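You operate a simulated robot arm through the tools that you are given. There is no shell and no other tool. Be economical: measure what you need, move in short steps, check, and stop when the job is done.

You are at the controls of a simulated two-armed robot. One attempt, no reset.

TASK
Pick up the blue cartridge with one hand, pass it to the other hand and put it on the middle shelf of the trolley. Set down upright: blue cartridge.

Only the result counts: the job must be done as asked and must still hold three seconds after the hand-in. Knocking over, shifting, dropping, spilling or breaking anything else fails it.

THE ROBOT
Two 6-joint arms with two-finger parallel grippers on one trunk, on a base that drives. Base frame: it is fixed to the floor where the robot stands at the start and does not move with it; the origin is under the middle of the robot, x ahead of it, y to its left, z up; the surface under the hand at the start is at about z = 0.8. Lengths are in m, angles in degrees, forces in N, time in s.
The left shoulder is at the start at [-0.077, 0.177, 0.832], the right one opposite. With the tool pointing down near the work surface each hand reaches from about 0.1 to 0.72 m from the robot's upright axis, wherever it stands, measured 20 degrees to its own side. Places, roughly: middle shelf of the trolley [0.3, -1.5, 0.6]. Payload 1.57 kg a hand.
Tool frame (each hand has its own): the origin (TCP) lies between the finger pads and is the grasp point; the fingertips stand 0.03 m ahead of it; z points along the fingers, y is the line along which they close. The gripper opens to 0.08 m. The fingers are 0.017 m wide and 0.012 m thick; the gripper's body (0.04 by 0.082 m) begins 0.08 m behind the TCP.
Orientation is that of the tool frame in the base frame, as [roll, pitch, yaw] about the fixed x, y, z axes, in that order (R = Rz(yaw) Ry(pitch) Rx(roll)). With the fingers straight down and closing along the base's y, the tool's x points along the base's -x, its y along +y and its z along -z.

THE INTERFACE
- The arms move only by the tool drive_tool. It takes "left_targets", "right_targets" or both (then of equal length, played together; a hand with none holds still); each is a list of rows, each an object (a shift or turn left out is 0, a gripper value left out holds the last) with "slide": the shift along the tool's x, y, z in mm, a list of three; "angular": the turn, a rotation vector about the tool's x, y, z in degrees, a list of three; "fingers": the opening, from 0 (shut) to 1 (fully open). In form: [{"slide": [x, y, z], "angular": [ax, ay, az], "fingers": fingers}, ...]. A call has 1 to 12 rows; each row shifts and turns the commanded pose from where the row before left it, along the tool's axes as they then stand. Rows are played at 5 a second. More than 0.05 m and 8.6 degrees between two rows, or a gripper value outside its range, and nothing of the call is played. Where a pose cannot be reached the arm comes as near as it can. A force on the tool above 40 N (or 10 N above the force at the start of the call, whichever is more), or a blocked arm, ends the call early, and 0.2 s more pass. Each finger travels about 0.072 m/s and halts on what it meets, pressing with about 26 N; the grip force reading is that of the motor and also rises with nothing between the fingers. The clock runs only during rows and for 0.2 s after the last one: add rows that do not move to give the fingers time. It gives the time, the measured TCP pose, the force on the tool (base axes), the opening and the grip force at its end, in the units of the frame above (readings bear some noise), with the torque about the TCP (base axes, N m) and any sound that the robot's microphone picked up, and new pictures: "pictures" is both (left out), scene, wrist or none (wrist: the cameras of the hands that moved).
- Cameras (640 x 400 px; columns grow to the right, rows downward): "scene" is now at [0.0284, 0.0337, 1.5551]; the picture's right is [0.42, -0.91, 0.00], its down [-0.67, -0.31, -0.67] and it looks along [0.61, 0.28, -0.74] (base axes); focal length 280 px, centre (320, 200). "left" rides on the left gripper at [0.072, 0.007, -0.122] in its tool frame; the picture's right is [-0.09, 1.00, 0.00], its down [-0.84, -0.08, -0.54] and it looks along [-0.54, -0.05, 0.84] (tool axes); focal length 238 px, centre (320, 200). "right" rides on the right gripper at [0.072, -0.007, -0.122] in its tool frame; the picture's right is [0.09, 1.00, 0.00], its down [-0.84, 0.08, -0.54] and it looks along [-0.54, 0.05, 0.84] (tool axes); focal length 238 px, centre (320, 200). There is no depth. A picture from a camera that has moved, and an enlarged one, comes with that camera's place and axes in the base frame and with its lens.
- lift_body(by): slides the trunk up (or, below 0, down) by that many m; the arms and the scene camera ride with it, the base frame stays. It gives what a move gives, with no picture.
- steer(legs): drives the robot by 1 to 6 legs, each [ahead, left, turn to the left] in m, m and degrees, along the robot's own axes; the way and the turn of a leg run together, so that a leg with both is an arc; at most 1.5 m and 180 degrees a leg. The arms and the cameras ride along, it lands a little off, and it stops where it bumps. It gives what a move gives, and a new picture of the scene camera.
- aim_head(pan, tilt): turns the head with the scene camera to pan (to the left, within 143 degrees either way) and tilt (down, from -29 to 69), counted from straight ahead of the robot. It gives what a move gives, and a new picture of the scene camera.
- close_up(camera, box): a new picture of the part [left, top, right, bottom] of that camera's present view, enlarged. The clock stands still meanwhile.
- hand_in(): hands the job in; it is judged then, once.

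Go step by step. Nothing tells you exact positions but the pictures and the camera data: compare them with the known pose of the tool, close in by small moves and look again before you grip or let go. The budget is 120 turns and 260 pictures, counting those below and the enlarged ones. Unless the task says otherwise, let go and move clear before handing in, and close with one line.

The tools are called after ">>>" as name(argument=value, ...) on one line, values as JSON. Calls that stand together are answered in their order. drive_tool: Moves the arms, as the interface text tells. Its arguments: {"type":"object","properties":{"left_targets":{"type":"array","items":{"type":"object","properties":{"slide":{"type":"array","items":{"type":"number"}},"angular":{"type":"array","items":{"type":"number"}},"fingers":{"type":"number"}}}},"right_targets":{"type":"array","items":{"type":"object","properties":{"slide":{"type":"array","items":{"type":"number"}},"angular":{"type":"array","items":{"type":"number"}},"fingers":{"type":"number"}}}},"pictures":{"type":"string","enum":["both","scene","wrist","none"]}},"required":[]} The other tools are called the same way: lift_body (by) slides the trunk up or down; steer (legs) drives the base; aim_head (pan, tilt) turns the head that bears the scene camera; close_up (camera, box) takes an enlarged picture of a part of a camera's view; hand_in () hands the job in.

At the start:

```text
t: 0.0
left_tcp_pos: [0.4631, 0.3139, 1.093]
left_tcp_rot: [180.0, 0.0, 180.0]
left_contact_force: [-0.3, 0.3, 0.0]
left_moment: [0.01, 0.02, -0.04]
left_grip_width: 0.0797
left_finger_force: 0.1
right_tcp_pos: [0.4763, -0.0344, 1.0492]
right_tcp_rot: [180.0, 0.0, 179.9]
right_contact_force: [-0.3, -0.2, 0.7]
right_moment: [0.0, 0.0, 0.01]
right_grip_width: 0.0798
right_finger_force: 0.1
trunk travel left (down, up): [-0.275, 0.053]
robot x, y, heading: [0.0028, -0.0003, -0.1]
head pan, tilt: [24.9, 47.9]
```

scene: 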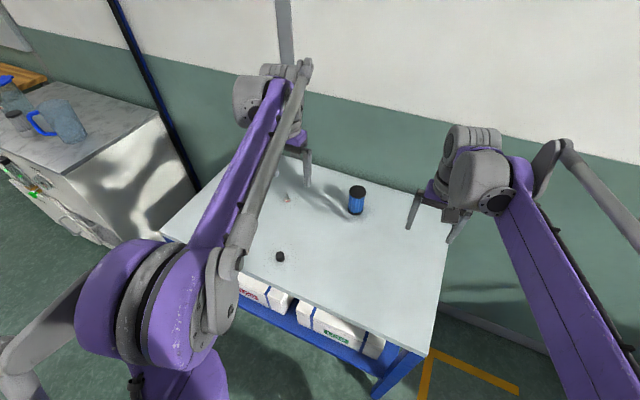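
right: 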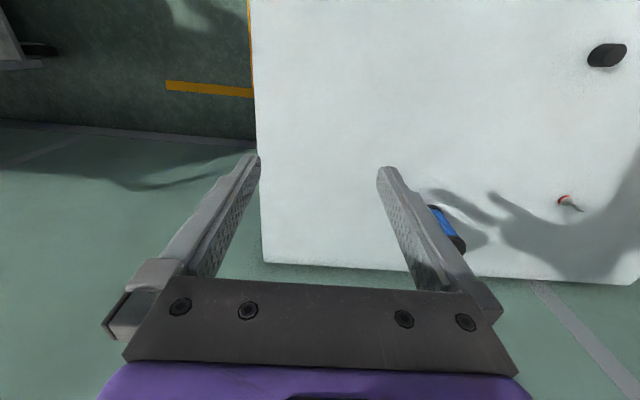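
left: 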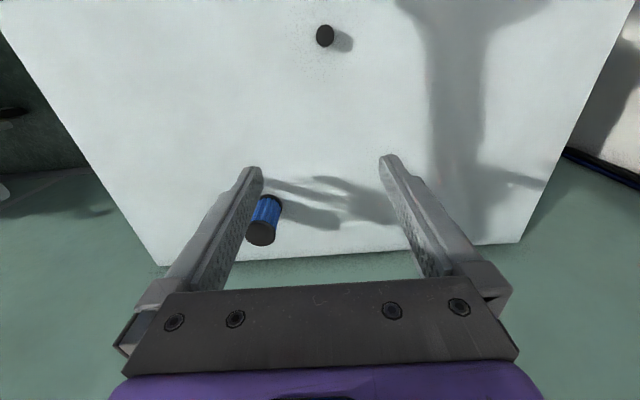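

I see the blue cartridge standing on the table near [0.65, 0.18]. Next I take an enlarged view of it and look at the trolley on the right.

>>> close_up(camera="scene", box=[300, 160, 420, 235])

>>> close_up(camera="left", box=[200, 160, 360, 260])

>>> aim_head(pan=-80, tilt=30)

```text
5.33 times, centred on (360, 198) of scene
camera zoom: at [0.0284, 0.0337, 1.5551], right [0.42, -0.91, 0.0], down [-0.67, -0.31, -0.67], along [0.61, 0.28, -0.74], focal length 1494 px, centre (107, 213)
```

zoom: 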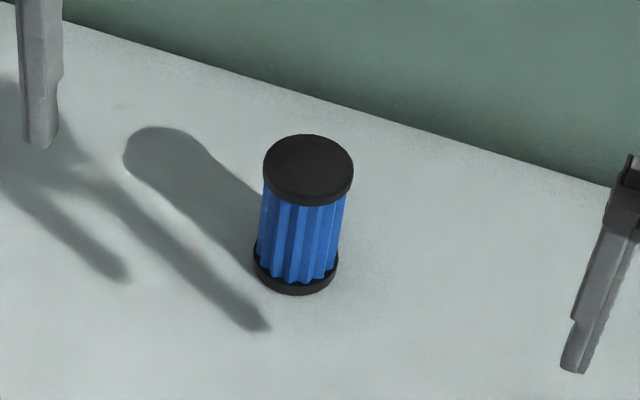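

```text
4.00 times, centred on (280, 210) of left
camera zoom: at [0.3918, 0.3198, 1.2151], right [0.09, 1.0, 0.0], down [0.84, -0.08, 0.54], along [0.54, -0.05, -0.84], focal length 953 px, centre (480, 160)
```

zoom: 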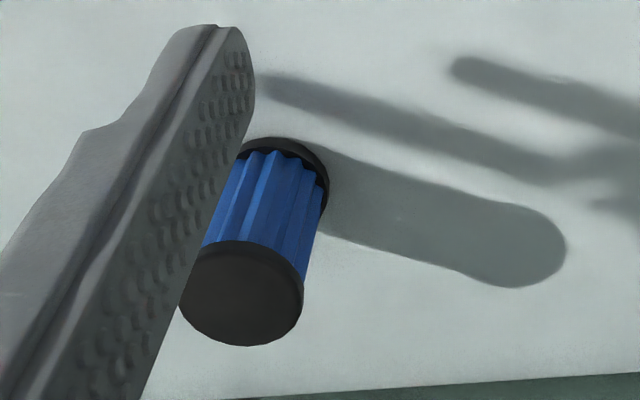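

```text
t: 1.8
left_tcp_pos: [0.463, 0.3137, 1.0939]
left_tcp_rot: [-179.9, 0.0, -179.9]
left_contact_force: [-0.3, -0.2, 0.5]
left_moment: [-0.01, 0.03, 0.02]
left_grip_width: 0.08
left_finger_force: 0.0
right_tcp_pos: [0.4764, -0.0343, 1.0506]
right_tcp_rot: [180.0, -0.1, 179.9]
right_contact_force: [0.1, 0.0, 1.0]
right_moment: [-0.02, 0.01, -0.03]
right_grip_width: 0.0801
right_finger_force: 0.0
trunk travel left (down, up): [-0.275, 0.053]
robot x, y, heading: [0.0004, 0.0001, 0.1]
head pan, tilt: [-80.0, 30.0]
camera scene: at [-0.0274, -0.0887, 1.5817], right [-0.98, -0.17, 0.0], down [-0.09, 0.49, -0.87], along [0.15, -0.85, -0.5], focal length 280 px, centre (320, 200)
```

scene: 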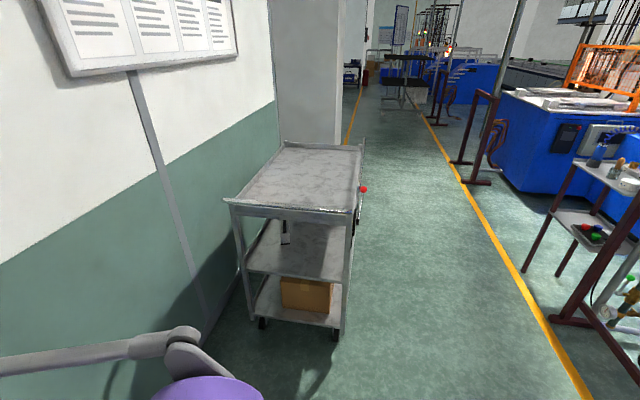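

The trolley stands to the right with three shelves. I zoom in on it to see the middle shelf.

>>> close_up(camera="scene", box=[210, 130, 402, 350])

```text
1.82 times, centred on (306, 240) of scene
camera zoom: at [-0.0274, -0.0887, 1.5817], right [-0.98, -0.17, 0.0], down [-0.09, 0.49, -0.87], along [0.15, -0.85, -0.5], focal length 509 px, centre (346, 127)
```

zoom: 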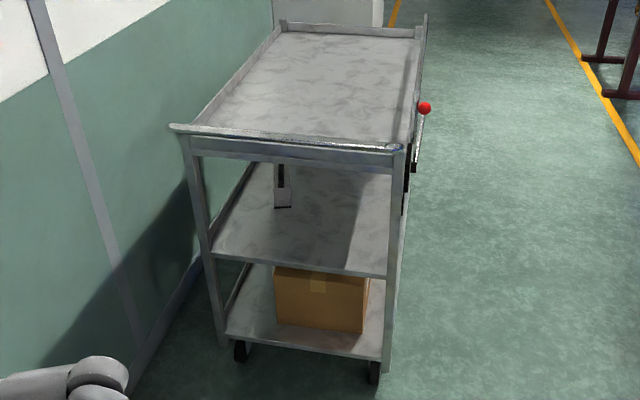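

The middle shelf's near edge is around y=-1.02, x from 0.03 to 0.50, z≈0.6, open toward us. The cartridge is at about [0.658, 0.185], 0.1 tall and 0.055 wide; I bring the left hand above it while looking back at the table.

>>> aim_head(pan=15, tilt=48)

>>> drive_tool(left_targets=[{"slide": [-32, -21, 10], "fingers": 1}, {"slide": [-32, -21, 10]}, {"slide": [-32, -21, 10]}, {"slide": [-33, -22, 10]}, {"slide": [-33, -22, 15]}, {"slide": [-33, -22, 15]}, {"slide": [0, 0, 0]}])

```text
t: 3.5
left_tcp_pos: [0.4635, 0.3153, 1.0933]
left_tcp_rot: [180.0, 0.0, 180.0]
left_contact_force: [-0.3, -0.4, 0.0]
left_moment: [0.02, 0.0, -0.03]
left_grip_width: 0.0802
left_finger_force: 0.1
right_tcp_pos: [0.4756, -0.034, 1.0502]
right_tcp_rot: [180.0, 0.0, 179.9]
right_contact_force: [-0.7, -0.5, -0.3]
right_moment: [0.0, -0.01, -0.01]
right_grip_width: 0.0798
right_finger_force: 0.1
trunk travel left (down, up): [-0.275, 0.053]
robot x, y, heading: [0.0036, 0.0013, -0.1]
head pan, tilt: [15.0, 48.0]
camera scene: at [0.033, 0.0208, 1.5549], right [0.26, -0.97, 0.0], down [-0.72, -0.19, -0.67], along [0.65, 0.17, -0.74], focal length 280 px, centre (320, 200)
```

scene: 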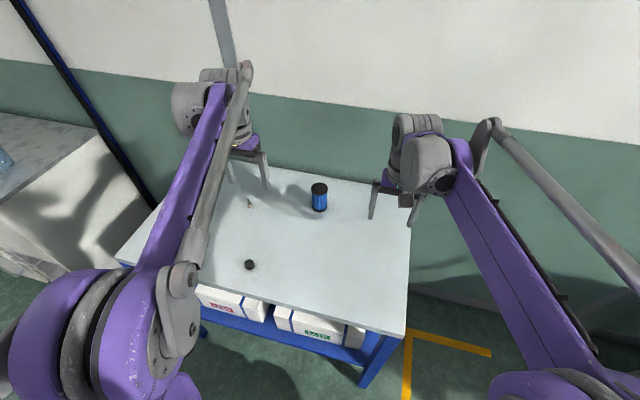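

```text
t: 5.1
left_tcp_pos: [0.6455, 0.1834, 1.0172]
left_tcp_rot: [180.0, 0.0, 179.9]
left_contact_force: [-0.5, 0.6, 0.0]
left_moment: [0.01, 0.03, 0.01]
left_grip_width: 0.08
left_finger_force: 0.0
left hand out of reach, approached as far as the arm can: row 6
right_tcp_pos: [0.4761, -0.0331, 1.0492]
right_tcp_rot: [180.0, 0.1, -179.9]
right_contact_force: [-0.6, 0.0, 0.2]
right_moment: [0.0, -0.01, 0.01]
right_grip_width: 0.0802
right_finger_force: 0.1
trunk travel left (down, up): [-0.275, 0.053]
robot x, y, heading: [0.0012, 0.0012, -0.1]
head pan, tilt: [15.0, 48.0]
camera scene: at [0.0324, 0.0211, 1.5549], right [0.26, -0.97, 0.0], down [-0.72, -0.19, -0.67], along [0.65, 0.17, -0.74], focal length 280 px, centre (320, 200)
camera left: at [0.5727, 0.1893, 1.1389], right [0.09, 1.0, 0.0], down [0.84, -0.08, 0.54], along [0.54, -0.05, -0.84], focal length 238 px, centre (320, 200)
```

scene: 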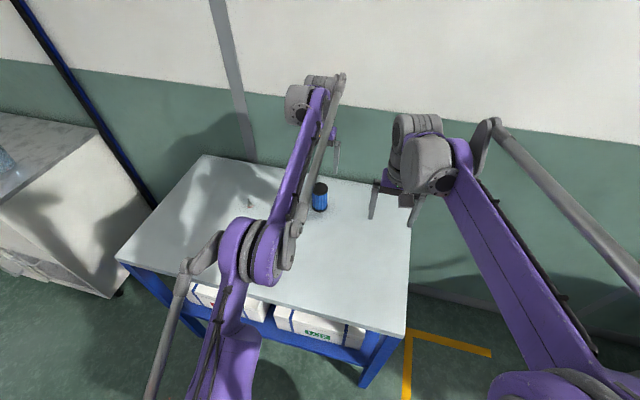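
left: 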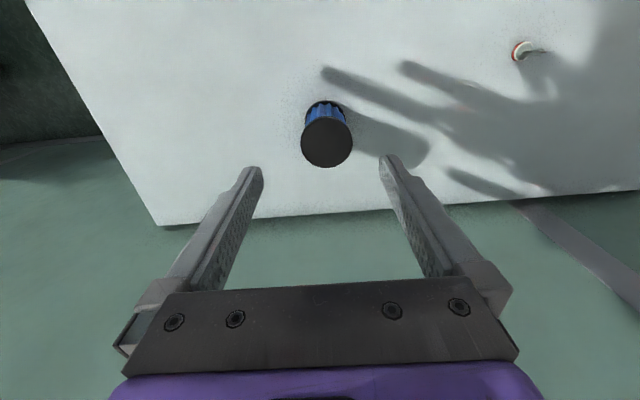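

The cartridge's top centre is at about [0.656, 0.189]; the arm was at its reach limit this high. I go down a little, correct y by +5 mm and look.

>>> drive_tool(left_targets=[{"slide": [0, 5, 25]}, {"slide": [0, 0, 25]}, {"slide": [0, 0, 0]}], pictures="wrist")

```text
t: 5.9
left_tcp_pos: [0.6453, 0.189, 0.9658]
left_tcp_rot: [-180.0, 0.0, 180.0]
left_contact_force: [0.5, -0.5, -0.4]
left_moment: [0.02, 0.02, -0.01]
left_grip_width: 0.0802
left_finger_force: 0.1
right_tcp_pos: [0.4761, -0.0339, 1.0488]
right_tcp_rot: [179.9, -0.1, 180.0]
right_contact_force: [0.3, -0.6, 0.4]
right_moment: [-0.01, 0.01, 0.02]
right_grip_width: 0.0799
right_finger_force: 0.1
trunk travel left (down, up): [-0.275, 0.053]
robot x, y, heading: [-0.0034, 0.003, -0.0]
head pan, tilt: [15.0, 48.0]
camera left: at [0.5735, 0.195, 1.0894], right [0.09, 1.0, 0.0], down [0.84, -0.08, 0.54], along [0.54, -0.05, -0.84], focal length 238 px, centre (320, 200)
```

left: 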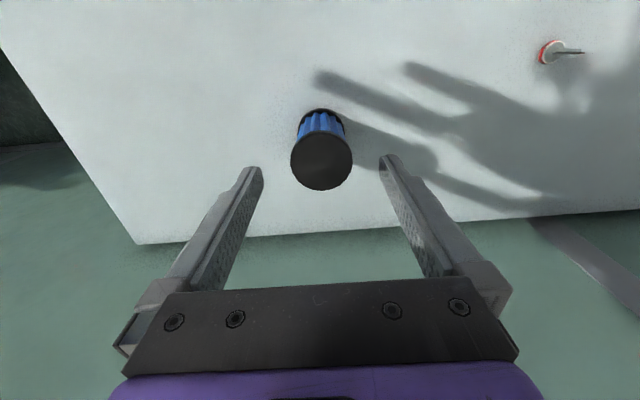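

Centred in y; the cartridge axis is at x≈0.658. I move forward 12 mm and descend to z≈0.887.

>>> drive_tool(left_targets=[{"slide": [-12, 0, 10]}, {"slide": [0, 0, 20]}, {"slide": [0, 0, 20]}, {"slide": [0, 0, 15]}, {"slide": [0, 0, 14]}, {"slide": [0, 0, 0]}])

```text
t: 7.3
left_tcp_pos: [0.6563, 0.1884, 0.8876]
left_tcp_rot: [180.0, 0.0, 180.0]
left_contact_force: [0.1, 0.3, -0.3]
left_moment: [0.0, 0.03, 0.0]
left_grip_width: 0.08
left_finger_force: 0.0
right_tcp_pos: [0.4765, -0.0342, 1.0491]
right_tcp_rot: [-180.0, 0.0, 180.0]
right_contact_force: [-0.5, 0.2, -0.2]
right_moment: [-0.04, 0.02, 0.01]
right_grip_width: 0.08
right_finger_force: 0.2
trunk travel left (down, up): [-0.275, 0.053]
robot x, y, heading: [-0.0004, -0.0041, 0.0]
head pan, tilt: [15.0, 48.0]
camera scene: at [0.0329, 0.0208, 1.5549], right [0.26, -0.97, 0.0], down [-0.72, -0.19, -0.67], along [0.65, 0.17, -0.74], focal length 280 px, centre (320, 200)
camera left: at [0.5843, 0.1944, 1.0094], right [0.09, 1.0, 0.0], down [0.84, -0.08, 0.54], along [0.54, -0.05, -0.84], focal length 238 px, centre (320, 200)
```

scene: 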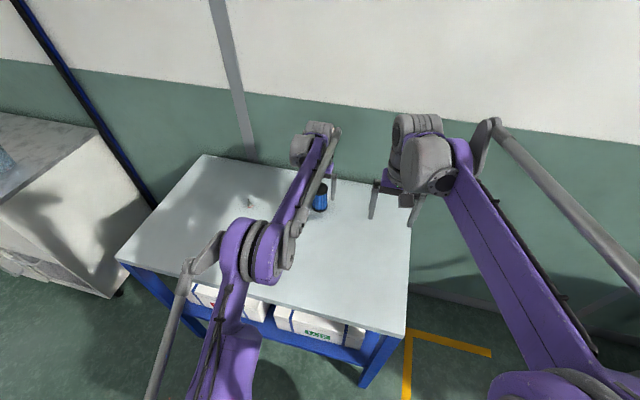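
left: 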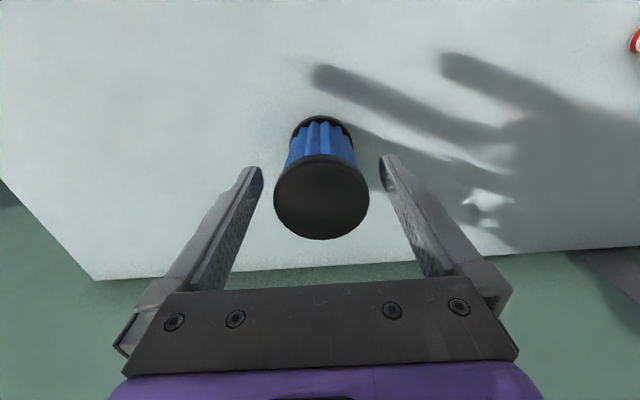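

The fingers straddle the cap with the TCP on its axis. I close the left gripper.

>>> drive_tool(left_targets=[{"fingers": 0}, {}, {}, {}], pictures="wrist")

```text
t: 8.3
left_tcp_pos: [0.6573, 0.1891, 0.887]
left_tcp_rot: [179.9, 0.0, -180.0]
left_contact_force: [0.0, 0.2, 0.3]
left_moment: [0.04, 0.03, 0.03]
left_grip_width: 0.0545
left_finger_force: 26.1
right_tcp_pos: [0.4765, -0.0355, 1.0503]
right_tcp_rot: [-180.0, 0.1, 180.0]
right_contact_force: [-0.4, -0.1, 0.8]
right_moment: [0.02, 0.05, 0.01]
right_grip_width: 0.0802
right_finger_force: 0.1
trunk travel left (down, up): [-0.275, 0.053]
robot x, y, heading: [0.0021, 0.0005, -0.3]
head pan, tilt: [15.0, 48.0]
camera left: at [0.5844, 0.1945, 1.0096], right [0.09, 1.0, 0.0], down [0.84, -0.08, 0.54], along [0.54, -0.05, -0.84], focal length 238 px, centre (320, 200)
```

left: 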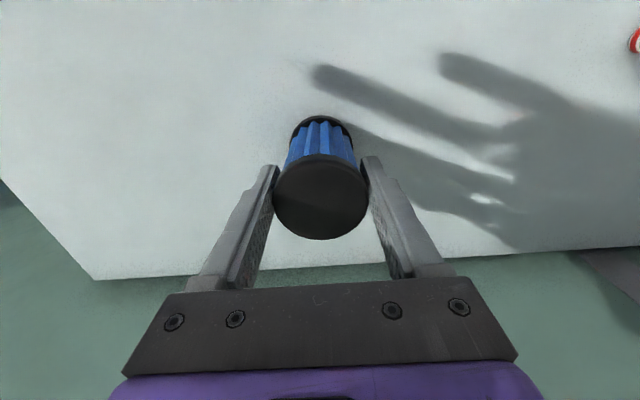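

The left hand holds the cartridge (0.0545 m, 26 N). I lift it and draw it back while the right hand moves aside.

>>> drive_tool(left_targets=[{"slide": [0, 0, -20]}, {"slide": [0, 0, -30]}, {"slide": [20, 0, -30]}, {"slide": [40, -15, -30]}, {"slide": [40, -20, -30]}, {"slide": [40, -25, 0]}, {"slide": [15, -25, 0]}, {}], right_targets=[{"slide": [15, -25, 0]}, {"slide": [15, -25, 0]}, {"slide": [15, -25, 0]}, {"slide": [15, -25, 0]}, {"slide": [15, -25, 0]}, {}, {}, {}])

```text
refused: row 4 steps farther than a row can; nothing moved
```

One row was too long; I resend with shorter steps.

>>> drive_tool(left_targets=[{"slide": [0, 0, -20]}, {"slide": [0, 0, -30]}, {"slide": [20, 0, -30]}, {"slide": [30, -15, -30]}, {"slide": [30, -20, -30]}, {"slide": [40, -25, 0]}, {"slide": [35, -25, 0]}, {}], right_targets=[{"slide": [15, -25, 0]}, {"slide": [15, -25, 0]}, {"slide": [15, -25, 0]}, {"slide": [15, -25, 0]}, {"slide": [15, -25, 0]}, {}, {}, {}])

```text
t: 10.1
left_tcp_pos: [0.5017, 0.1047, 1.0261]
left_tcp_rot: [-179.9, 0.0, -180.0]
left_contact_force: [1.2, 0.6, -0.9]
left_moment: [0.03, 0.02, 0.0]
left_grip_width: 0.0545
left_finger_force: 26.0
right_tcp_pos: [0.4015, -0.1575, 1.0489]
right_tcp_rot: [180.0, -0.1, -180.0]
right_contact_force: [-0.6, 0.9, -0.3]
right_moment: [0.04, 0.01, 0.02]
right_grip_width: 0.0798
right_finger_force: 0.1
trunk travel left (down, up): [-0.275, 0.053]
robot x, y, heading: [-0.0014, 0.0004, 0.0]
head pan, tilt: [15.0, 48.0]
camera scene: at [0.0339, 0.0213, 1.5549], right [0.26, -0.97, 0.0], down [-0.72, -0.19, -0.67], along [0.65, 0.17, -0.74], focal length 280 px, centre (320, 200)
camera right: at [0.3283, -0.1655, 1.1705], right [-0.09, 1.0, 0.0], down [0.84, 0.08, 0.54], along [0.54, 0.05, -0.84], focal length 238 px, centre (320, 200)
camera left: at [0.4305, 0.1105, 1.1496], right [0.09, 1.0, 0.0], down [0.84, -0.08, 0.54], along [0.54, -0.05, -0.84], focal length 238 px, centre (320, 200)
```

scene: 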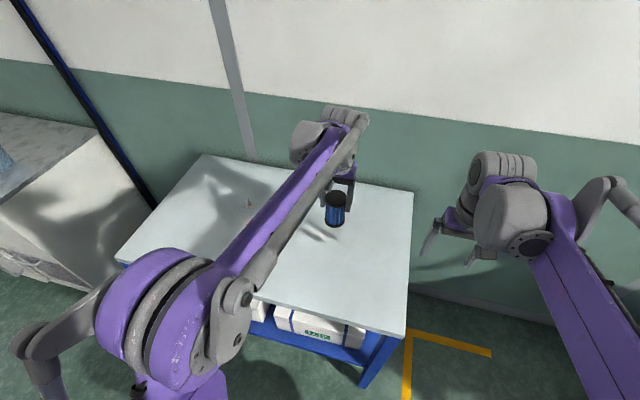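
right: 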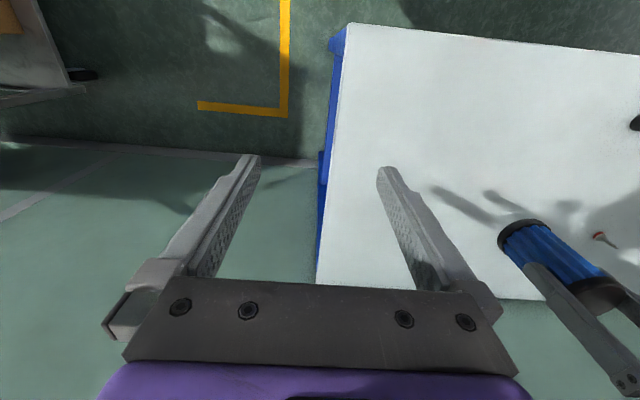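
left: 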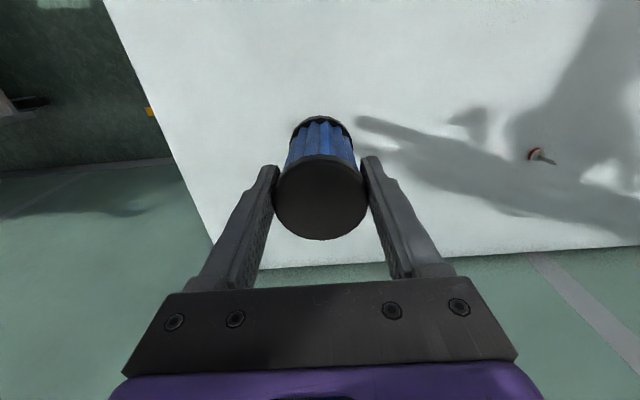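

The cartridge is held upright at [0.50, 0.105], base at z≈0.939. I turn the left hand by -45° about the vertical, turn the right by +45° and then tilt it to 30° below level.

>>> drive_tool(left_targets=[{"angular": [0, 0, 7.5]}, {"angular": [0, 0, 7.5]}, {"angular": [0, 0, 7.5]}, {"angular": [0, 0, 7.5]}, {"angular": [0, 0, 7.5]}, {"angular": [0, 0, 7.5]}, {}], right_targets=[{"angular": [0, 0, -7.5]}, {"angular": [0, 0, -7.5]}, {"angular": [0, 0, -7.5]}, {"angular": [0, 0, -7.5]}, {"angular": [0, 0, -7.5]}, {"angular": [0, 0, -7.5]}, {}], pictures="none")

>>> drive_tool(right_targets=[{"angular": [0, -7.5, 0]}, {"angular": [0, -7.5, 0]}, {"angular": [0, -7.5, 0]}, {"angular": [0, -7.5, 0]}, {"angular": [0, -7.5, 0]}, {"angular": [0, -7.5, 0]}, {"angular": [0, -7.5, 0]}, {"angular": [0, -7.5, 0]}, {}])

```text
t: 11.7
left_tcp_pos: [0.5005, 0.1055, 1.0273]
left_tcp_rot: [180.0, 0.0, 134.9]
left_contact_force: [0.0, 0.4, -1.2]
left_moment: [0.01, 0.0, -0.03]
left_grip_width: 0.0548
left_finger_force: 25.9
right_tcp_pos: [0.4011, -0.1582, 1.0498]
right_tcp_rot: [-180.0, 0.0, -134.9]
right_contact_force: [-0.5, 0.0, -1.2]
right_moment: [-0.02, -0.04, 0.0]
right_grip_width: 0.08
right_finger_force: 0.1
trunk travel left (down, up): [-0.275, 0.053]
robot x, y, heading: [-0.0003, -0.0019, -0.2]
head pan, tilt: [15.0, 48.0]
```

```text
t: 13.7
left_tcp_pos: [0.5017, 0.1054, 1.0273]
left_tcp_rot: [180.0, 0.0, 135.0]
left_contact_force: [-0.3, -0.2, -1.0]
left_moment: [0.01, -0.02, -0.04]
left_grip_width: 0.0542
left_finger_force: 26.0
right_tcp_pos: [0.4007, -0.1586, 1.05]
right_tcp_rot: [-179.8, 60.1, -135.0]
right_contact_force: [-0.1, -0.6, 0.3]
right_moment: [0.02, 0.01, -0.03]
right_grip_width: 0.0797
right_finger_force: 0.0
trunk travel left (down, up): [-0.275, 0.053]
robot x, y, heading: [-0.0031, 0.0021, -0.1]
head pan, tilt: [15.0, 48.0]
camera scene: at [0.033, 0.021, 1.5549], right [0.26, -0.97, 0.0], down [-0.72, -0.19, -0.67], along [0.65, 0.17, -0.74], focal length 280 px, centre (320, 200)
camera right: at [0.305, -0.2639, 1.0475], right [-0.74, 0.67, -0.08], down [-0.09, 0.02, 1.0], along [0.67, 0.74, 0.05], focal length 238 px, centre (320, 200)
```

scene: 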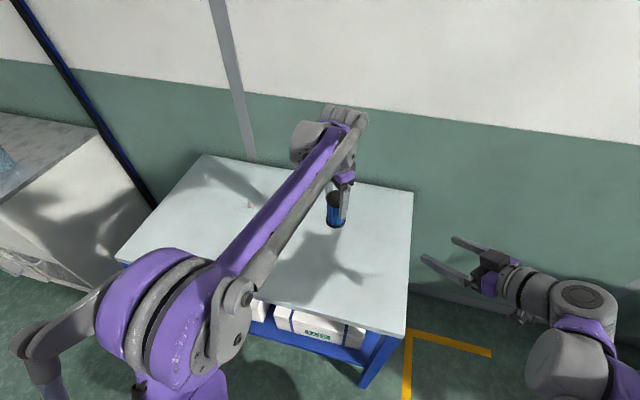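
right: 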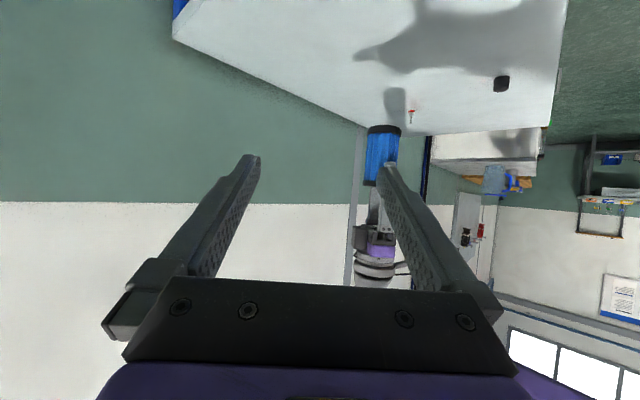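

Both hands oriented as planned. I move the right hand to a stand-off about 0.137 m short of the cartridge along its finger direction.

>>> drive_tool(right_targets=[{"slide": [-11.5, 19.6, 20]}, {"slide": [-11.5, 19.6, 20]}, {"slide": [-11.5, 19.6, 20]}, {"slide": [-11.5, 19.6, 20]}, {"slide": [-11.5, 19.6, 20]}, {"slide": [-11.5, 19.6, 20]}, {}])

```text
t: 15.3
left_tcp_pos: [0.5022, 0.1049, 1.0269]
left_tcp_rot: [-179.9, -0.1, 135.0]
left_contact_force: [-0.1, 0.3, -0.1]
left_moment: [0.01, -0.01, -0.02]
left_grip_width: 0.0547
left_finger_force: 26.0
right_tcp_pos: [0.4159, 0.0221, 1.049]
right_tcp_rot: [-180.0, 60.0, -135.0]
right_contact_force: [-0.4, 0.5, 0.1]
right_moment: [-0.01, -0.02, -0.02]
right_grip_width: 0.0799
right_finger_force: 0.1
trunk travel left (down, up): [-0.275, 0.053]
robot x, y, heading: [0.002, -0.0041, -0.4]
head pan, tilt: [15.0, 48.0]
camera scene: at [0.0328, 0.0205, 1.5549], right [0.26, -0.97, 0.0], down [-0.72, -0.19, -0.67], along [0.65, 0.17, -0.74], focal length 280 px, centre (320, 200)
camera right: at [0.3183, -0.0836, 1.0474], right [-0.74, 0.67, -0.08], down [-0.09, 0.02, 1.0], along [0.67, 0.74, 0.05], focal length 238 px, centre (320, 200)
```

scene: 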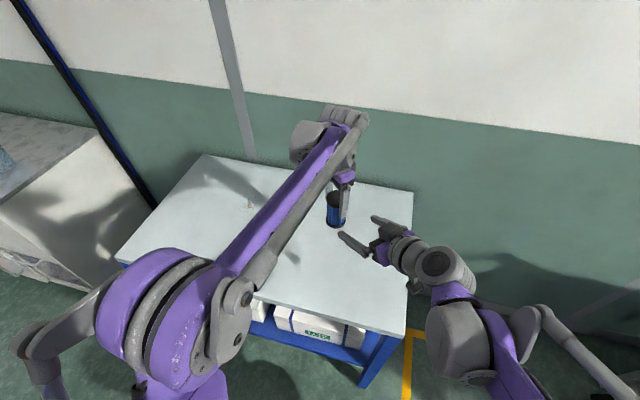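
right: 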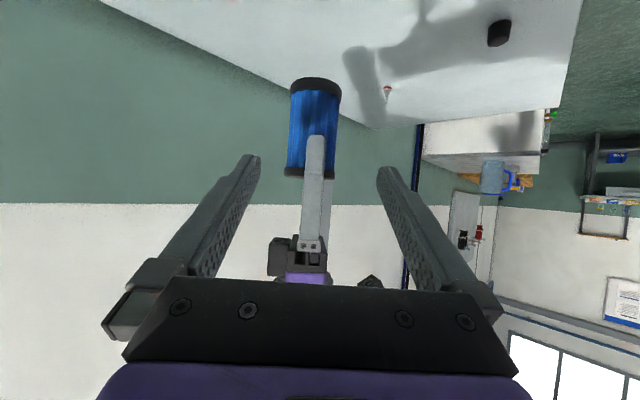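

The cartridge and the right gripper are lined up. I advance 85 mm along the fingers and check.

>>> drive_tool(right_targets=[{"slide": [0, 0, 25]}, {"slide": [0, 0, 20]}, {"slide": [0, 0, 20]}, {"slide": [0, 0, 20]}, {}])

```text
t: 16.5
left_tcp_pos: [0.5015, 0.1043, 1.0275]
left_tcp_rot: [-180.0, 0.0, 135.0]
left_contact_force: [0.5, -0.7, -1.2]
left_moment: [-0.02, -0.01, -0.01]
left_grip_width: 0.0544
left_finger_force: 26.1
right_tcp_pos: [0.4661, 0.0732, 1.0064]
right_tcp_rot: [-179.8, 60.0, -134.9]
right_contact_force: [0.0, -0.2, -0.1]
right_moment: [0.0, 0.0, 0.02]
right_grip_width: 0.0799
right_finger_force: 0.0
trunk travel left (down, up): [-0.275, 0.053]
robot x, y, heading: [-0.0017, -0.0008, 0.1]
head pan, tilt: [15.0, 48.0]
camera scene: at [0.0325, 0.0206, 1.5549], right [0.26, -0.97, 0.0], down [-0.72, -0.19, -0.67], along [0.65, 0.17, -0.74], focal length 280 px, centre (320, 200)
camera right: at [0.3698, -0.0319, 1.0048], right [-0.74, 0.67, -0.08], down [-0.09, 0.02, 1.0], along [0.67, 0.74, 0.05], focal length 238 px, centre (320, 200)
```

scene: 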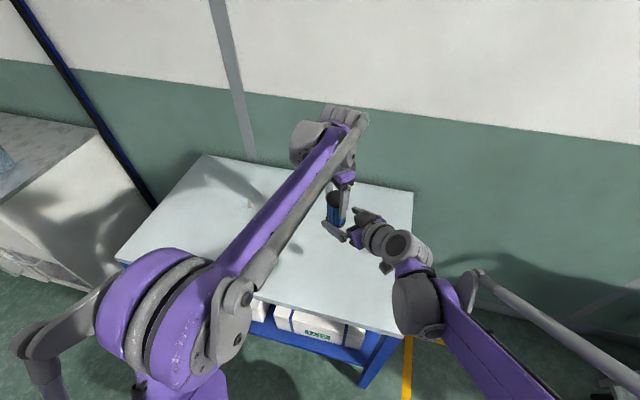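
right: 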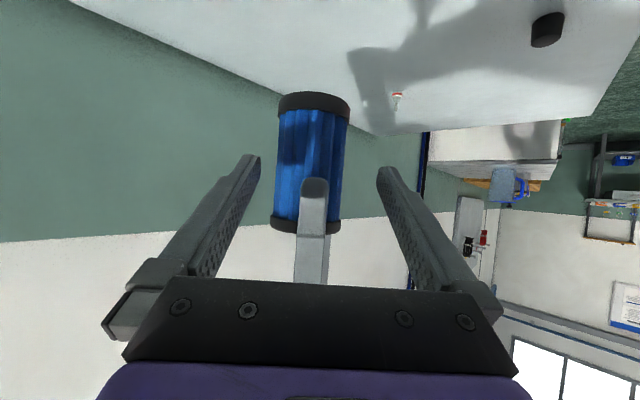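

Still well aligned with clear margins. I advance the last 53 mm.

>>> drive_tool(right_targets=[{"slide": [0, 0, 18]}, {"slide": [-1, 0, 18]}, {"slide": [0, 0, 17]}, {}])

>>> close_up(camera="scene", box=[290, 170, 450, 270])

```text
t: 17.5
left_tcp_pos: [0.5028, 0.1043, 1.0278]
left_tcp_rot: [180.0, 0.0, 135.0]
left_contact_force: [0.4, -0.2, -0.6]
left_moment: [0.0, 0.0, 0.01]
left_grip_width: 0.0544
left_finger_force: 26.2
right_tcp_pos: [0.5008, 0.1055, 0.9811]
right_tcp_rot: [-180.0, 60.0, -135.0]
right_contact_force: [0.3, 1.2, 0.1]
right_moment: [-0.01, -0.05, 0.02]
right_grip_width: 0.0801
right_finger_force: 0.0
trunk travel left (down, up): [-0.275, 0.053]
robot x, y, heading: [0.0001, -0.0002, -0.1]
head pan, tilt: [15.0, 48.0]
camera scene: at [0.0327, 0.0206, 1.5549], right [0.26, -0.97, 0.0], down [-0.72, -0.19, -0.67], along [0.65, 0.17, -0.74], focal length 280 px, centre (320, 200)
camera right: at [0.4043, 0.0008, 0.9798], right [-0.74, 0.67, -0.08], down [-0.09, 0.02, 1.0], along [0.67, 0.74, 0.05], focal length 238 px, centre (320, 200)
```

scene: 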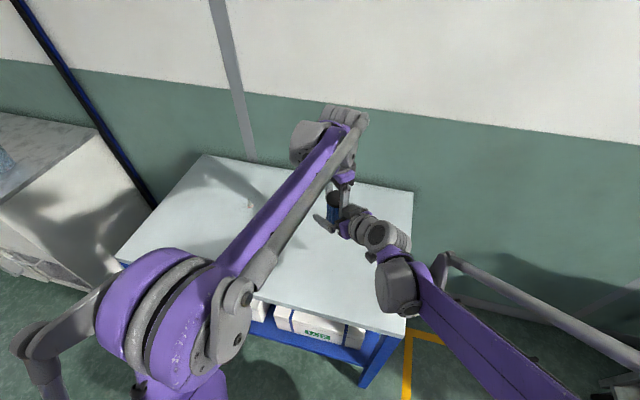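
right: 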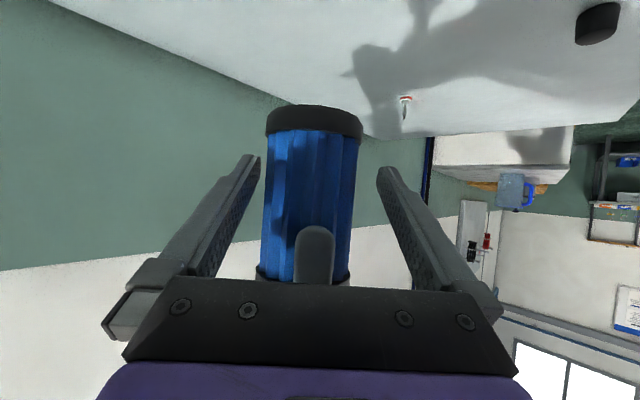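

```text
4.00 times, centred on (370, 220) of scene
camera zoom: at [0.0327, 0.0206, 1.5549], right [0.26, -0.97, 0.0], down [-0.72, -0.19, -0.67], along [0.65, 0.17, -0.74], focal length 1120 px, centre (120, 120)
```

zoom: 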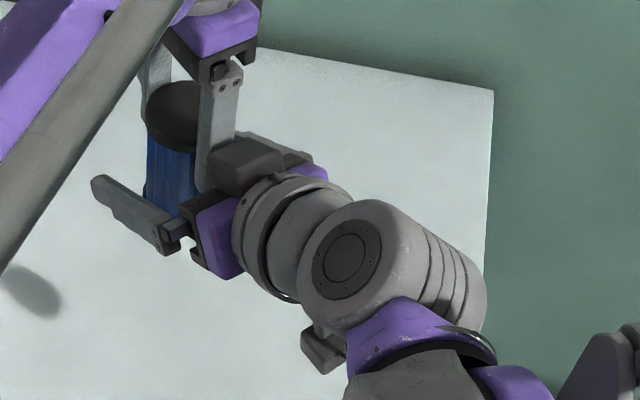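

The right fingers straddle the lower body, with the left finger clear of the palm. I close the right gripper.

>>> drive_tool(right_targets=[{"fingers": 0}, {}, {}, {}], pictures="wrist")

```text
t: 18.5
left_tcp_pos: [0.5015, 0.1055, 1.0275]
left_tcp_rot: [179.9, -0.1, 135.1]
left_contact_force: [-9.5, 16.4, 4.5]
left_moment: [0.04, 0.05, 0.18]
left_grip_width: 0.0545
left_finger_force: 26.3
right_tcp_pos: [0.5006, 0.1051, 0.9823]
right_tcp_rot: [-179.9, 60.0, -135.1]
right_contact_force: [10.3, -16.7, -2.9]
right_moment: [0.71, 0.36, -0.21]
right_grip_width: 0.0482
right_finger_force: 26.3
trunk travel left (down, up): [-0.275, 0.053]
robot x, y, heading: [0.0026, -0.0008, -0.2]
head pan, tilt: [15.0, 48.0]
camera right: at [0.4046, 0.0003, 0.9798], right [-0.74, 0.67, -0.08], down [-0.09, 0.02, 1.0], along [0.67, 0.74, 0.05], focal length 238 px, centre (320, 200)
```

right: 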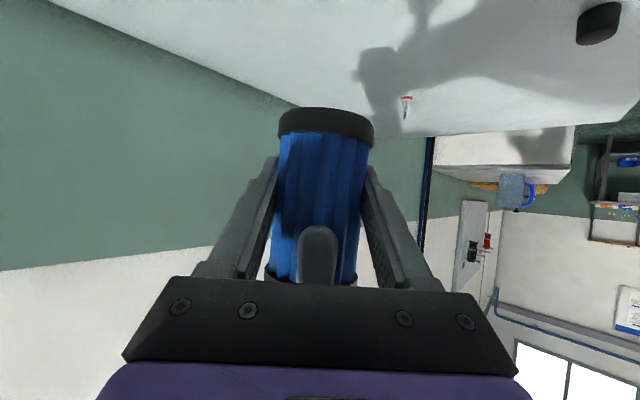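

The right hand grips too (0.048 m), but there is 19 N of side load because it pulled the part sideways. I relieve it by shifting the right hand along its -y in small steps.

>>> drive_tool(right_targets=[{"slide": [0, -1, 0]}, {"slide": [0, -1, 0]}, {}], pictures="wrist")

```text
t: 19.3
left_tcp_pos: [0.5033, 0.1039, 1.0277]
left_tcp_rot: [179.8, 0.1, 134.9]
left_contact_force: [2.1, 16.1, 1.1]
left_moment: [0.15, -0.07, 0.05]
left_grip_width: 0.0544
left_finger_force: 26.1
right_tcp_pos: [0.5017, 0.1056, 0.9818]
right_tcp_rot: [179.8, 60.1, -134.9]
right_contact_force: [-1.3, -16.8, -0.2]
right_moment: [0.66, 0.01, -0.07]
right_grip_width: 0.0483
right_finger_force: 26.2
trunk travel left (down, up): [-0.275, 0.053]
robot x, y, heading: [-0.0025, 0.0013, 0.1]
head pan, tilt: [15.0, 48.0]
camera right: at [0.4053, 0.0, 0.9797], right [-0.74, 0.67, -0.08], down [-0.09, 0.02, 1.0], along [0.67, 0.74, 0.05], focal length 238 px, centre (320, 200)
```

right: 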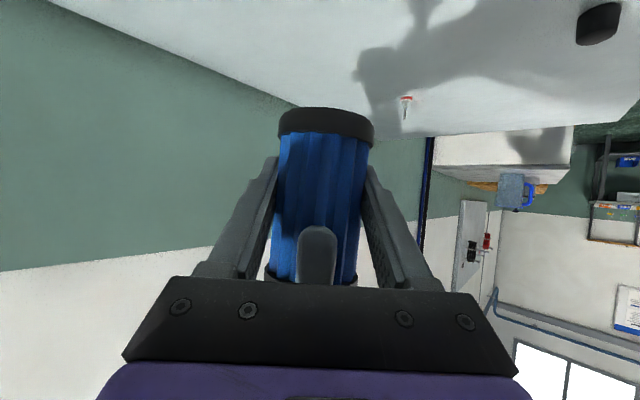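

Most of the side load has come down; the rest will go when the left hand lets go. I open the left gripper partly and raise it away.

>>> drive_tool(left_targets=[{"fingers": 0.9}, {}, {}])

```text
t: 20.1
left_tcp_pos: [0.5029, 0.1038, 1.028]
left_tcp_rot: [179.9, -0.1, 135.0]
left_contact_force: [6.8, 1.3, 0.3]
left_moment: [-0.05, 0.2, 0.2]
left_grip_width: 0.0664
left_finger_force: 0.0
right_tcp_pos: [0.5028, 0.1054, 0.9814]
right_tcp_rot: [180.0, 60.0, -135.0]
right_contact_force: [-7.1, -1.7, 0.2]
right_moment: [0.11, -0.51, -0.18]
right_grip_width: 0.0479
right_finger_force: 26.2
trunk travel left (down, up): [-0.275, 0.053]
robot x, y, heading: [0.0004, -0.0, 0.1]
head pan, tilt: [15.0, 48.0]
camera scene: at [0.033, 0.0208, 1.5549], right [0.26, -0.97, 0.0], down [-0.72, -0.19, -0.67], along [0.65, 0.17, -0.74], focal length 280 px, centre (320, 200)
camera left: at [0.456, 0.1589, 1.15], right [0.77, 0.64, 0.0], down [0.54, -0.65, 0.54], along [0.35, -0.42, -0.84], focal length 238 px, centre (320, 200)
```

scene: 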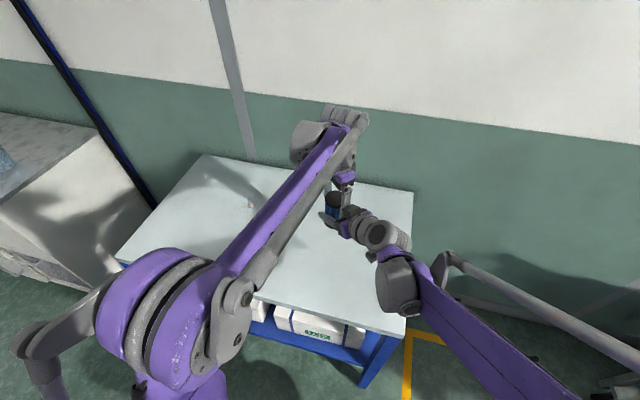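
left: 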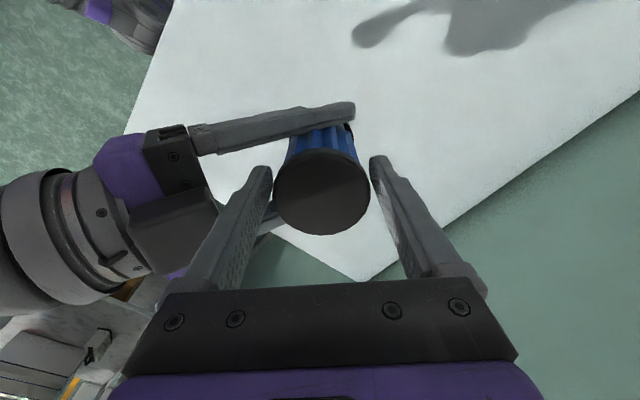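

The left finger on the palm side seems to touch the right gripper's body lightly. I ease the opening a little and lift straight up slowly.

>>> drive_tool(left_targets=[{"fingers": 0.78}, {}, {"slide": [0, 0, -5]}], pictures="wrist")

```text
t: 20.9
left_tcp_pos: [0.502, 0.1046, 1.0328]
left_tcp_rot: [179.9, 0.0, 135.0]
left_contact_force: [-0.4, 0.4, -0.3]
left_moment: [-0.02, 0.04, 0.01]
left_grip_width: 0.0625
left_finger_force: 0.0
right_tcp_pos: [0.5027, 0.1047, 0.9814]
right_tcp_rot: [180.0, 60.0, -135.0]
right_contact_force: [0.2, 0.3, 0.8]
right_moment: [-0.02, 0.01, 0.0]
right_grip_width: 0.0478
right_finger_force: 25.5
trunk travel left (down, up): [-0.275, 0.053]
robot x, y, heading: [0.0034, 0.001, 0.1]
head pan, tilt: [15.0, 48.0]
camera left: at [0.4561, 0.1598, 1.1548], right [0.77, 0.64, 0.0], down [0.54, -0.65, 0.54], along [0.35, -0.42, -0.84], focal length 238 px, centre (320, 200)
```

left: 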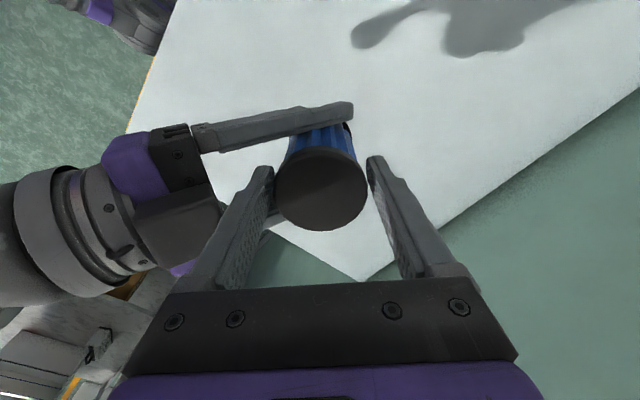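

Free of load. I raise the left hand clear of the cartridge.

>>> drive_tool(left_targets=[{"slide": [0, 0, -15]}, {"slide": [0, 0, -25]}, {"slide": [0, 0, -30]}, {"slide": [0, 0, -30]}, {"slide": [30, 0, 0]}, {"slide": [40, 0, 0]}, {"slide": [40, 0, 0]}, {}])

```text
t: 22.7
left_tcp_pos: [0.4242, 0.1812, 1.1313]
left_tcp_rot: [179.9, 0.0, 135.0]
left_contact_force: [0.2, 0.8, 0.6]
left_moment: [-0.02, -0.02, 0.01]
left_grip_width: 0.0624
left_finger_force: 0.1
right_tcp_pos: [0.5028, 0.1043, 0.981]
right_tcp_rot: [180.0, 60.0, -134.9]
right_contact_force: [0.8, 0.2, -0.4]
right_moment: [0.0, -0.02, 0.0]
right_grip_width: 0.0481
right_finger_force: 26.1
trunk travel left (down, up): [-0.275, 0.053]
robot x, y, heading: [-0.0046, 0.0011, -0.2]
head pan, tilt: [15.0, 48.0]
camera scene: at [0.0338, 0.0205, 1.5549], right [0.26, -0.97, 0.0], down [-0.72, -0.19, -0.67], along [0.65, 0.17, -0.74], focal length 280 px, centre (320, 200)
camera left: at [0.3784, 0.237, 1.2547], right [0.77, 0.64, 0.0], down [0.54, -0.65, 0.54], along [0.35, -0.42, -0.84], focal length 238 px, centre (320, 200)
```

scene: 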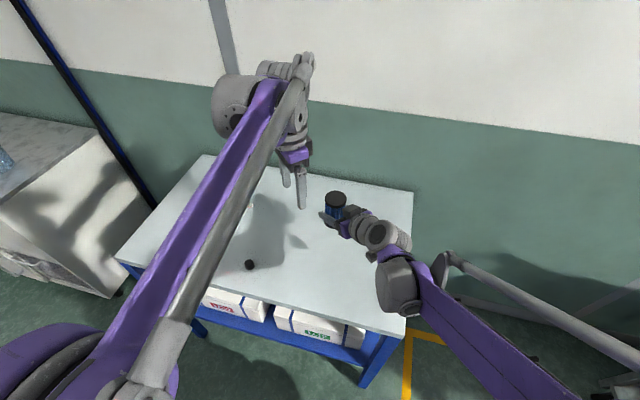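
left: 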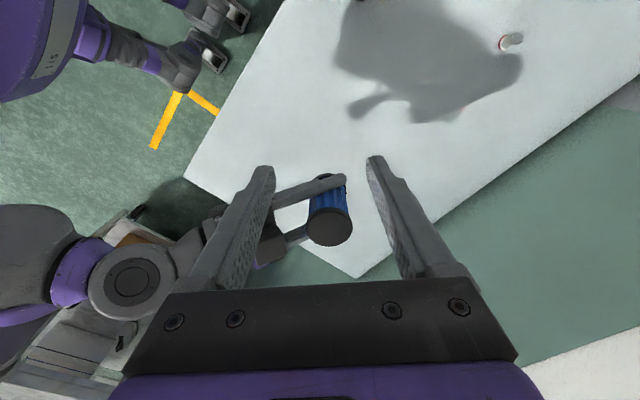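

The handover is done: the cartridge stands upright in the right hand. I draw the right hand back to the middle-right, and tuck the left hand away, then turn the right hand to point straight ahead.

>>> drive_tool(right_targets=[{"slide": [10.3, -17.8, -34.5]}, {"slide": [10.3, -17.8, -34.5]}, {"slide": [10.3, -17.8, -34.5]}, {"slide": [10.3, -17.8, -34.5]}, {"slide": [10.3, -17.8, -34.5]}, {"slide": [10.3, -17.8, -34.5]}, {}], left_targets=[{"slide": [30, 0, 0]}, {"slide": [30, 0, 0]}, {"slide": [30, 0, 0]}, {"slide": [30, 0, 0]}, {"slide": [30, 0, 0]}, {"slide": [30, 0, 0]}, {}], pictures="none")

>>> drive_tool(right_targets=[{"angular": [6.495, 0, 3.75]}, {"angular": [6.495, 0, 3.75]}, {"angular": [6.495, 0, 3.75]}, {"angular": [6.495, 0, 3.75]}, {"angular": [6.495, 0, 3.75]}, {"angular": [6.495, 0, 3.75]}, {}])

```text
t: 24.3
left_tcp_pos: [0.2981, 0.311, 1.1318]
left_tcp_rot: [179.9, 0.0, 134.9]
left_contact_force: [0.5, 0.2, -0.8]
left_moment: [0.0, 0.02, -0.03]
left_grip_width: 0.0623
left_finger_force: 0.0
right_tcp_pos: [0.4303, -0.1185, 1.0318]
right_tcp_rot: [-180.0, 59.9, -135.0]
right_contact_force: [0.4, 0.6, -0.9]
right_moment: [0.03, -0.02, -0.04]
right_grip_width: 0.048
right_finger_force: 26.2
trunk travel left (down, up): [-0.275, 0.053]
robot x, y, heading: [-0.0014, -0.0017, 0.1]
head pan, tilt: [15.0, 48.0]
```

```text
t: 25.9
left_tcp_pos: [0.2973, 0.3118, 1.1322]
left_tcp_rot: [180.0, 0.0, 135.0]
left_contact_force: [0.9, -0.5, 0.1]
left_moment: [0.02, -0.03, -0.01]
left_grip_width: 0.0621
left_finger_force: 0.0
right_tcp_pos: [0.4288, -0.1178, 1.0316]
right_tcp_rot: [179.9, 60.1, -180.0]
right_contact_force: [0.5, -0.4, -1.6]
right_moment: [0.02, 0.01, 0.0]
right_grip_width: 0.0481
right_finger_force: 26.2
trunk travel left (down, up): [-0.275, 0.053]
robot x, y, heading: [0.0022, -0.0012, -0.3]
head pan, tilt: [15.0, 48.0]
camera scene: at [0.033, 0.0207, 1.5549], right [0.26, -0.97, 0.0], down [-0.72, -0.19, -0.67], along [0.65, 0.17, -0.74], focal length 280 px, centre (320, 200)
camera right: at [0.2861, -0.1254, 1.0295], right [-0.05, 1.0, -0.08], down [-0.05, 0.08, 1.0], along [1.0, 0.05, 0.05], focal length 238 px, centre (320, 200)
```

scene: 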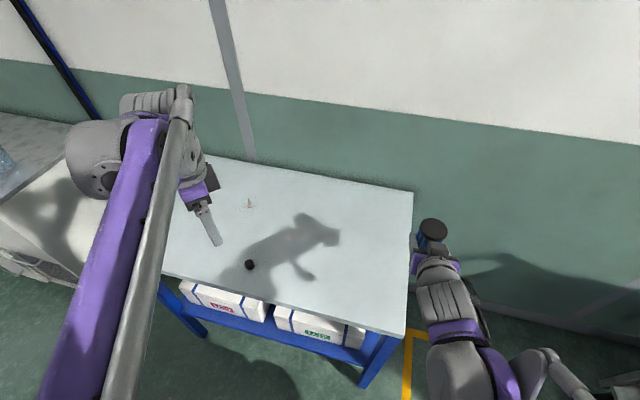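
right: 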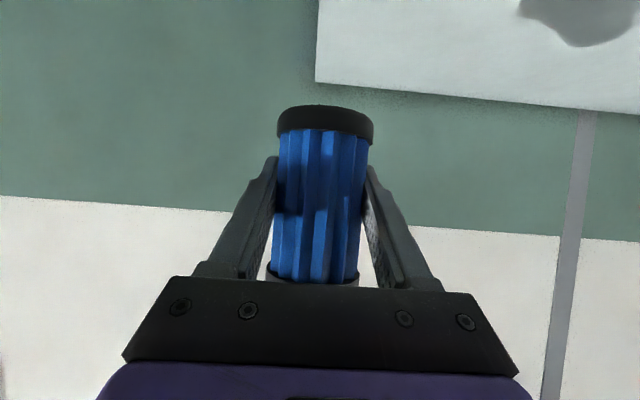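

The cartridge is upright and the hand points straight ahead. I slide the base right 0.35 m away from the table, then turn right by 90° toward the trolley, first tilting the head to see.

>>> steer(legs=[[-0.05, 0, 0], [0, -0.3, 0], [0, 0, -90]])

>>> aim_head(pan=0, tilt=40)

```text
t: 33.5
left_tcp_pos: [0.2674, -0.5894, 1.1327]
left_tcp_rot: [-179.9, 0.1, 46.7]
left_contact_force: [-0.8, -0.6, 0.4]
left_moment: [0.02, -0.01, -0.02]
left_grip_width: 0.0626
left_finger_force: 0.1
right_tcp_pos: [-0.1549, -0.7337, 1.0306]
right_tcp_rot: [180.0, 60.0, 91.7]
right_contact_force: [0.1, 0.6, 0.0]
right_moment: [0.02, -0.01, -0.01]
right_grip_width: 0.0477
right_finger_force: 25.6
trunk travel left (down, up): [-0.275, 0.053]
robot x, y, heading: [-0.0474, -0.3002, -88.4]
head pan, tilt: [15.0, 48.0]
camera scene: at [-0.0299, -0.3363, 1.5549], right [-0.96, -0.29, 0.0], down [-0.21, 0.71, -0.67], along [0.19, -0.64, -0.74], focal length 280 px, centre (320, 200)
```

scene: 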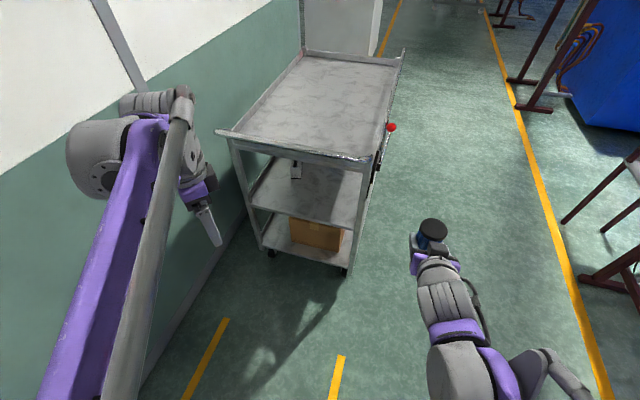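

```text
t: 34.2
left_tcp_pos: [0.2698, -0.5898, 1.1311]
left_tcp_rot: [-180.0, 0.0, 46.7]
left_contact_force: [-0.2, -0.1, 0.0]
left_moment: [0.0, 0.05, 0.03]
left_grip_width: 0.0627
left_finger_force: 0.1
right_tcp_pos: [-0.1555, -0.7335, 1.0305]
right_tcp_rot: [-179.9, 60.0, 91.7]
right_contact_force: [0.1, 0.3, -1.1]
right_moment: [-0.02, 0.01, 0.01]
right_grip_width: 0.0484
right_finger_force: 26.2
trunk travel left (down, up): [-0.275, 0.053]
robot x, y, heading: [-0.0505, -0.3043, -88.5]
head pan, tilt: [0.0, 40.0]
camera scene: at [-0.0499, -0.3458, 1.5663], right [-1.0, -0.03, 0.0], down [-0.02, 0.64, -0.77], along [0.02, -0.77, -0.64], focal length 280 px, centre (320, 200)
```

scene: 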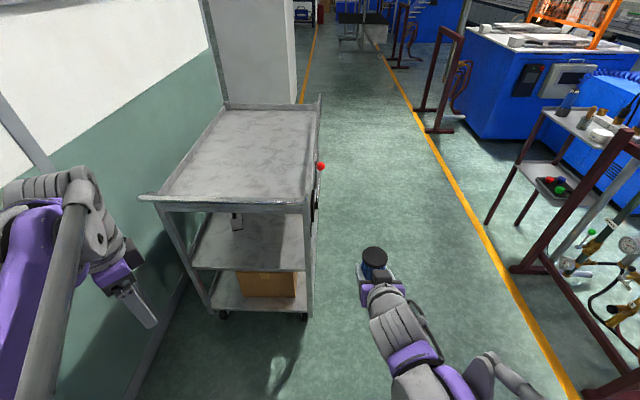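

The trolley is now ahead on the left; the wall is around x=0.84. I drive ahead 0.18 m, straighten the heading and slide left 0.24 m, then look closely.

>>> steer(legs=[[0.18, 0, -1.5], [0, 0.24, 0]])

>>> close_up(camera="right", box=[0, 0, 640, 400])

```text
t: 38.1
left_tcp_pos: [0.5041, -0.78, 1.1322]
left_tcp_rot: [180.0, 0.0, 45.0]
left_contact_force: [0.1, 0.3, -0.6]
left_moment: [-0.02, 0.03, -0.04]
left_grip_width: 0.0625
left_finger_force: 0.0
right_tcp_pos: [0.0772, -0.9106, 1.031]
right_tcp_rot: [-180.0, 59.9, 90.0]
right_contact_force: [0.6, -0.3, -0.8]
right_moment: [-0.01, 0.02, -0.02]
right_grip_width: 0.0477
right_finger_force: 25.5
trunk travel left (down, up): [-0.275, 0.053]
robot x, y, heading: [0.1947, -0.4833, -90.1]
head pan, tilt: [0.0, 40.0]
camera scene: at [0.1933, -0.5256, 1.5663], right [-1.0, 0.0, 0.0], down [0.0, 0.64, -0.77], along [0.0, -0.77, -0.64], focal length 280 px, centre (320, 200)
```

scene: 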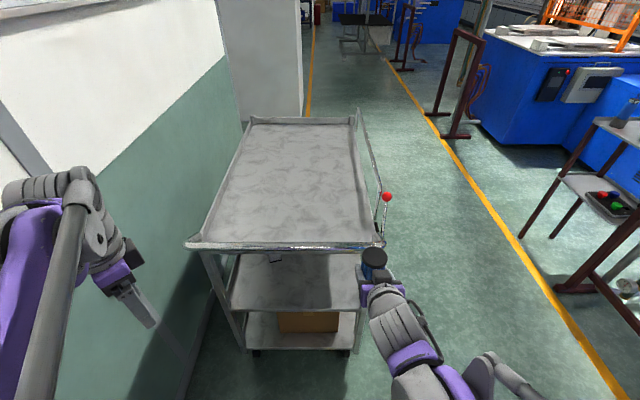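

```text
1.00 times, centred on (320, 200) of right (not enlarged: the box is as wide or as high as the picture)
camera zoom: at [0.0687, -0.7695, 1.0295], right [1.0, 0.05, -0.08], down [0.08, 0.05, 1.0], along [0.05, -1.0, 0.05], focal length 238 px, centre (320, 200)
```

zoom: 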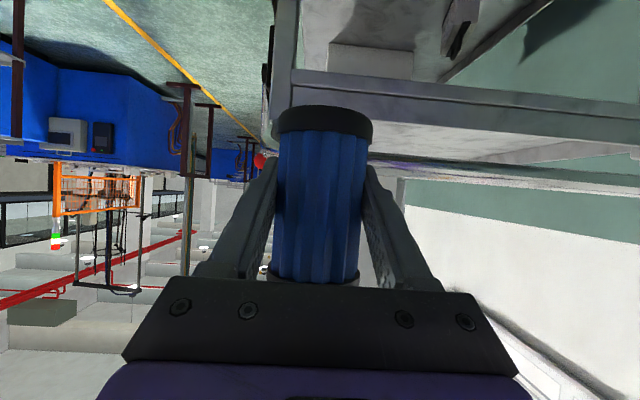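

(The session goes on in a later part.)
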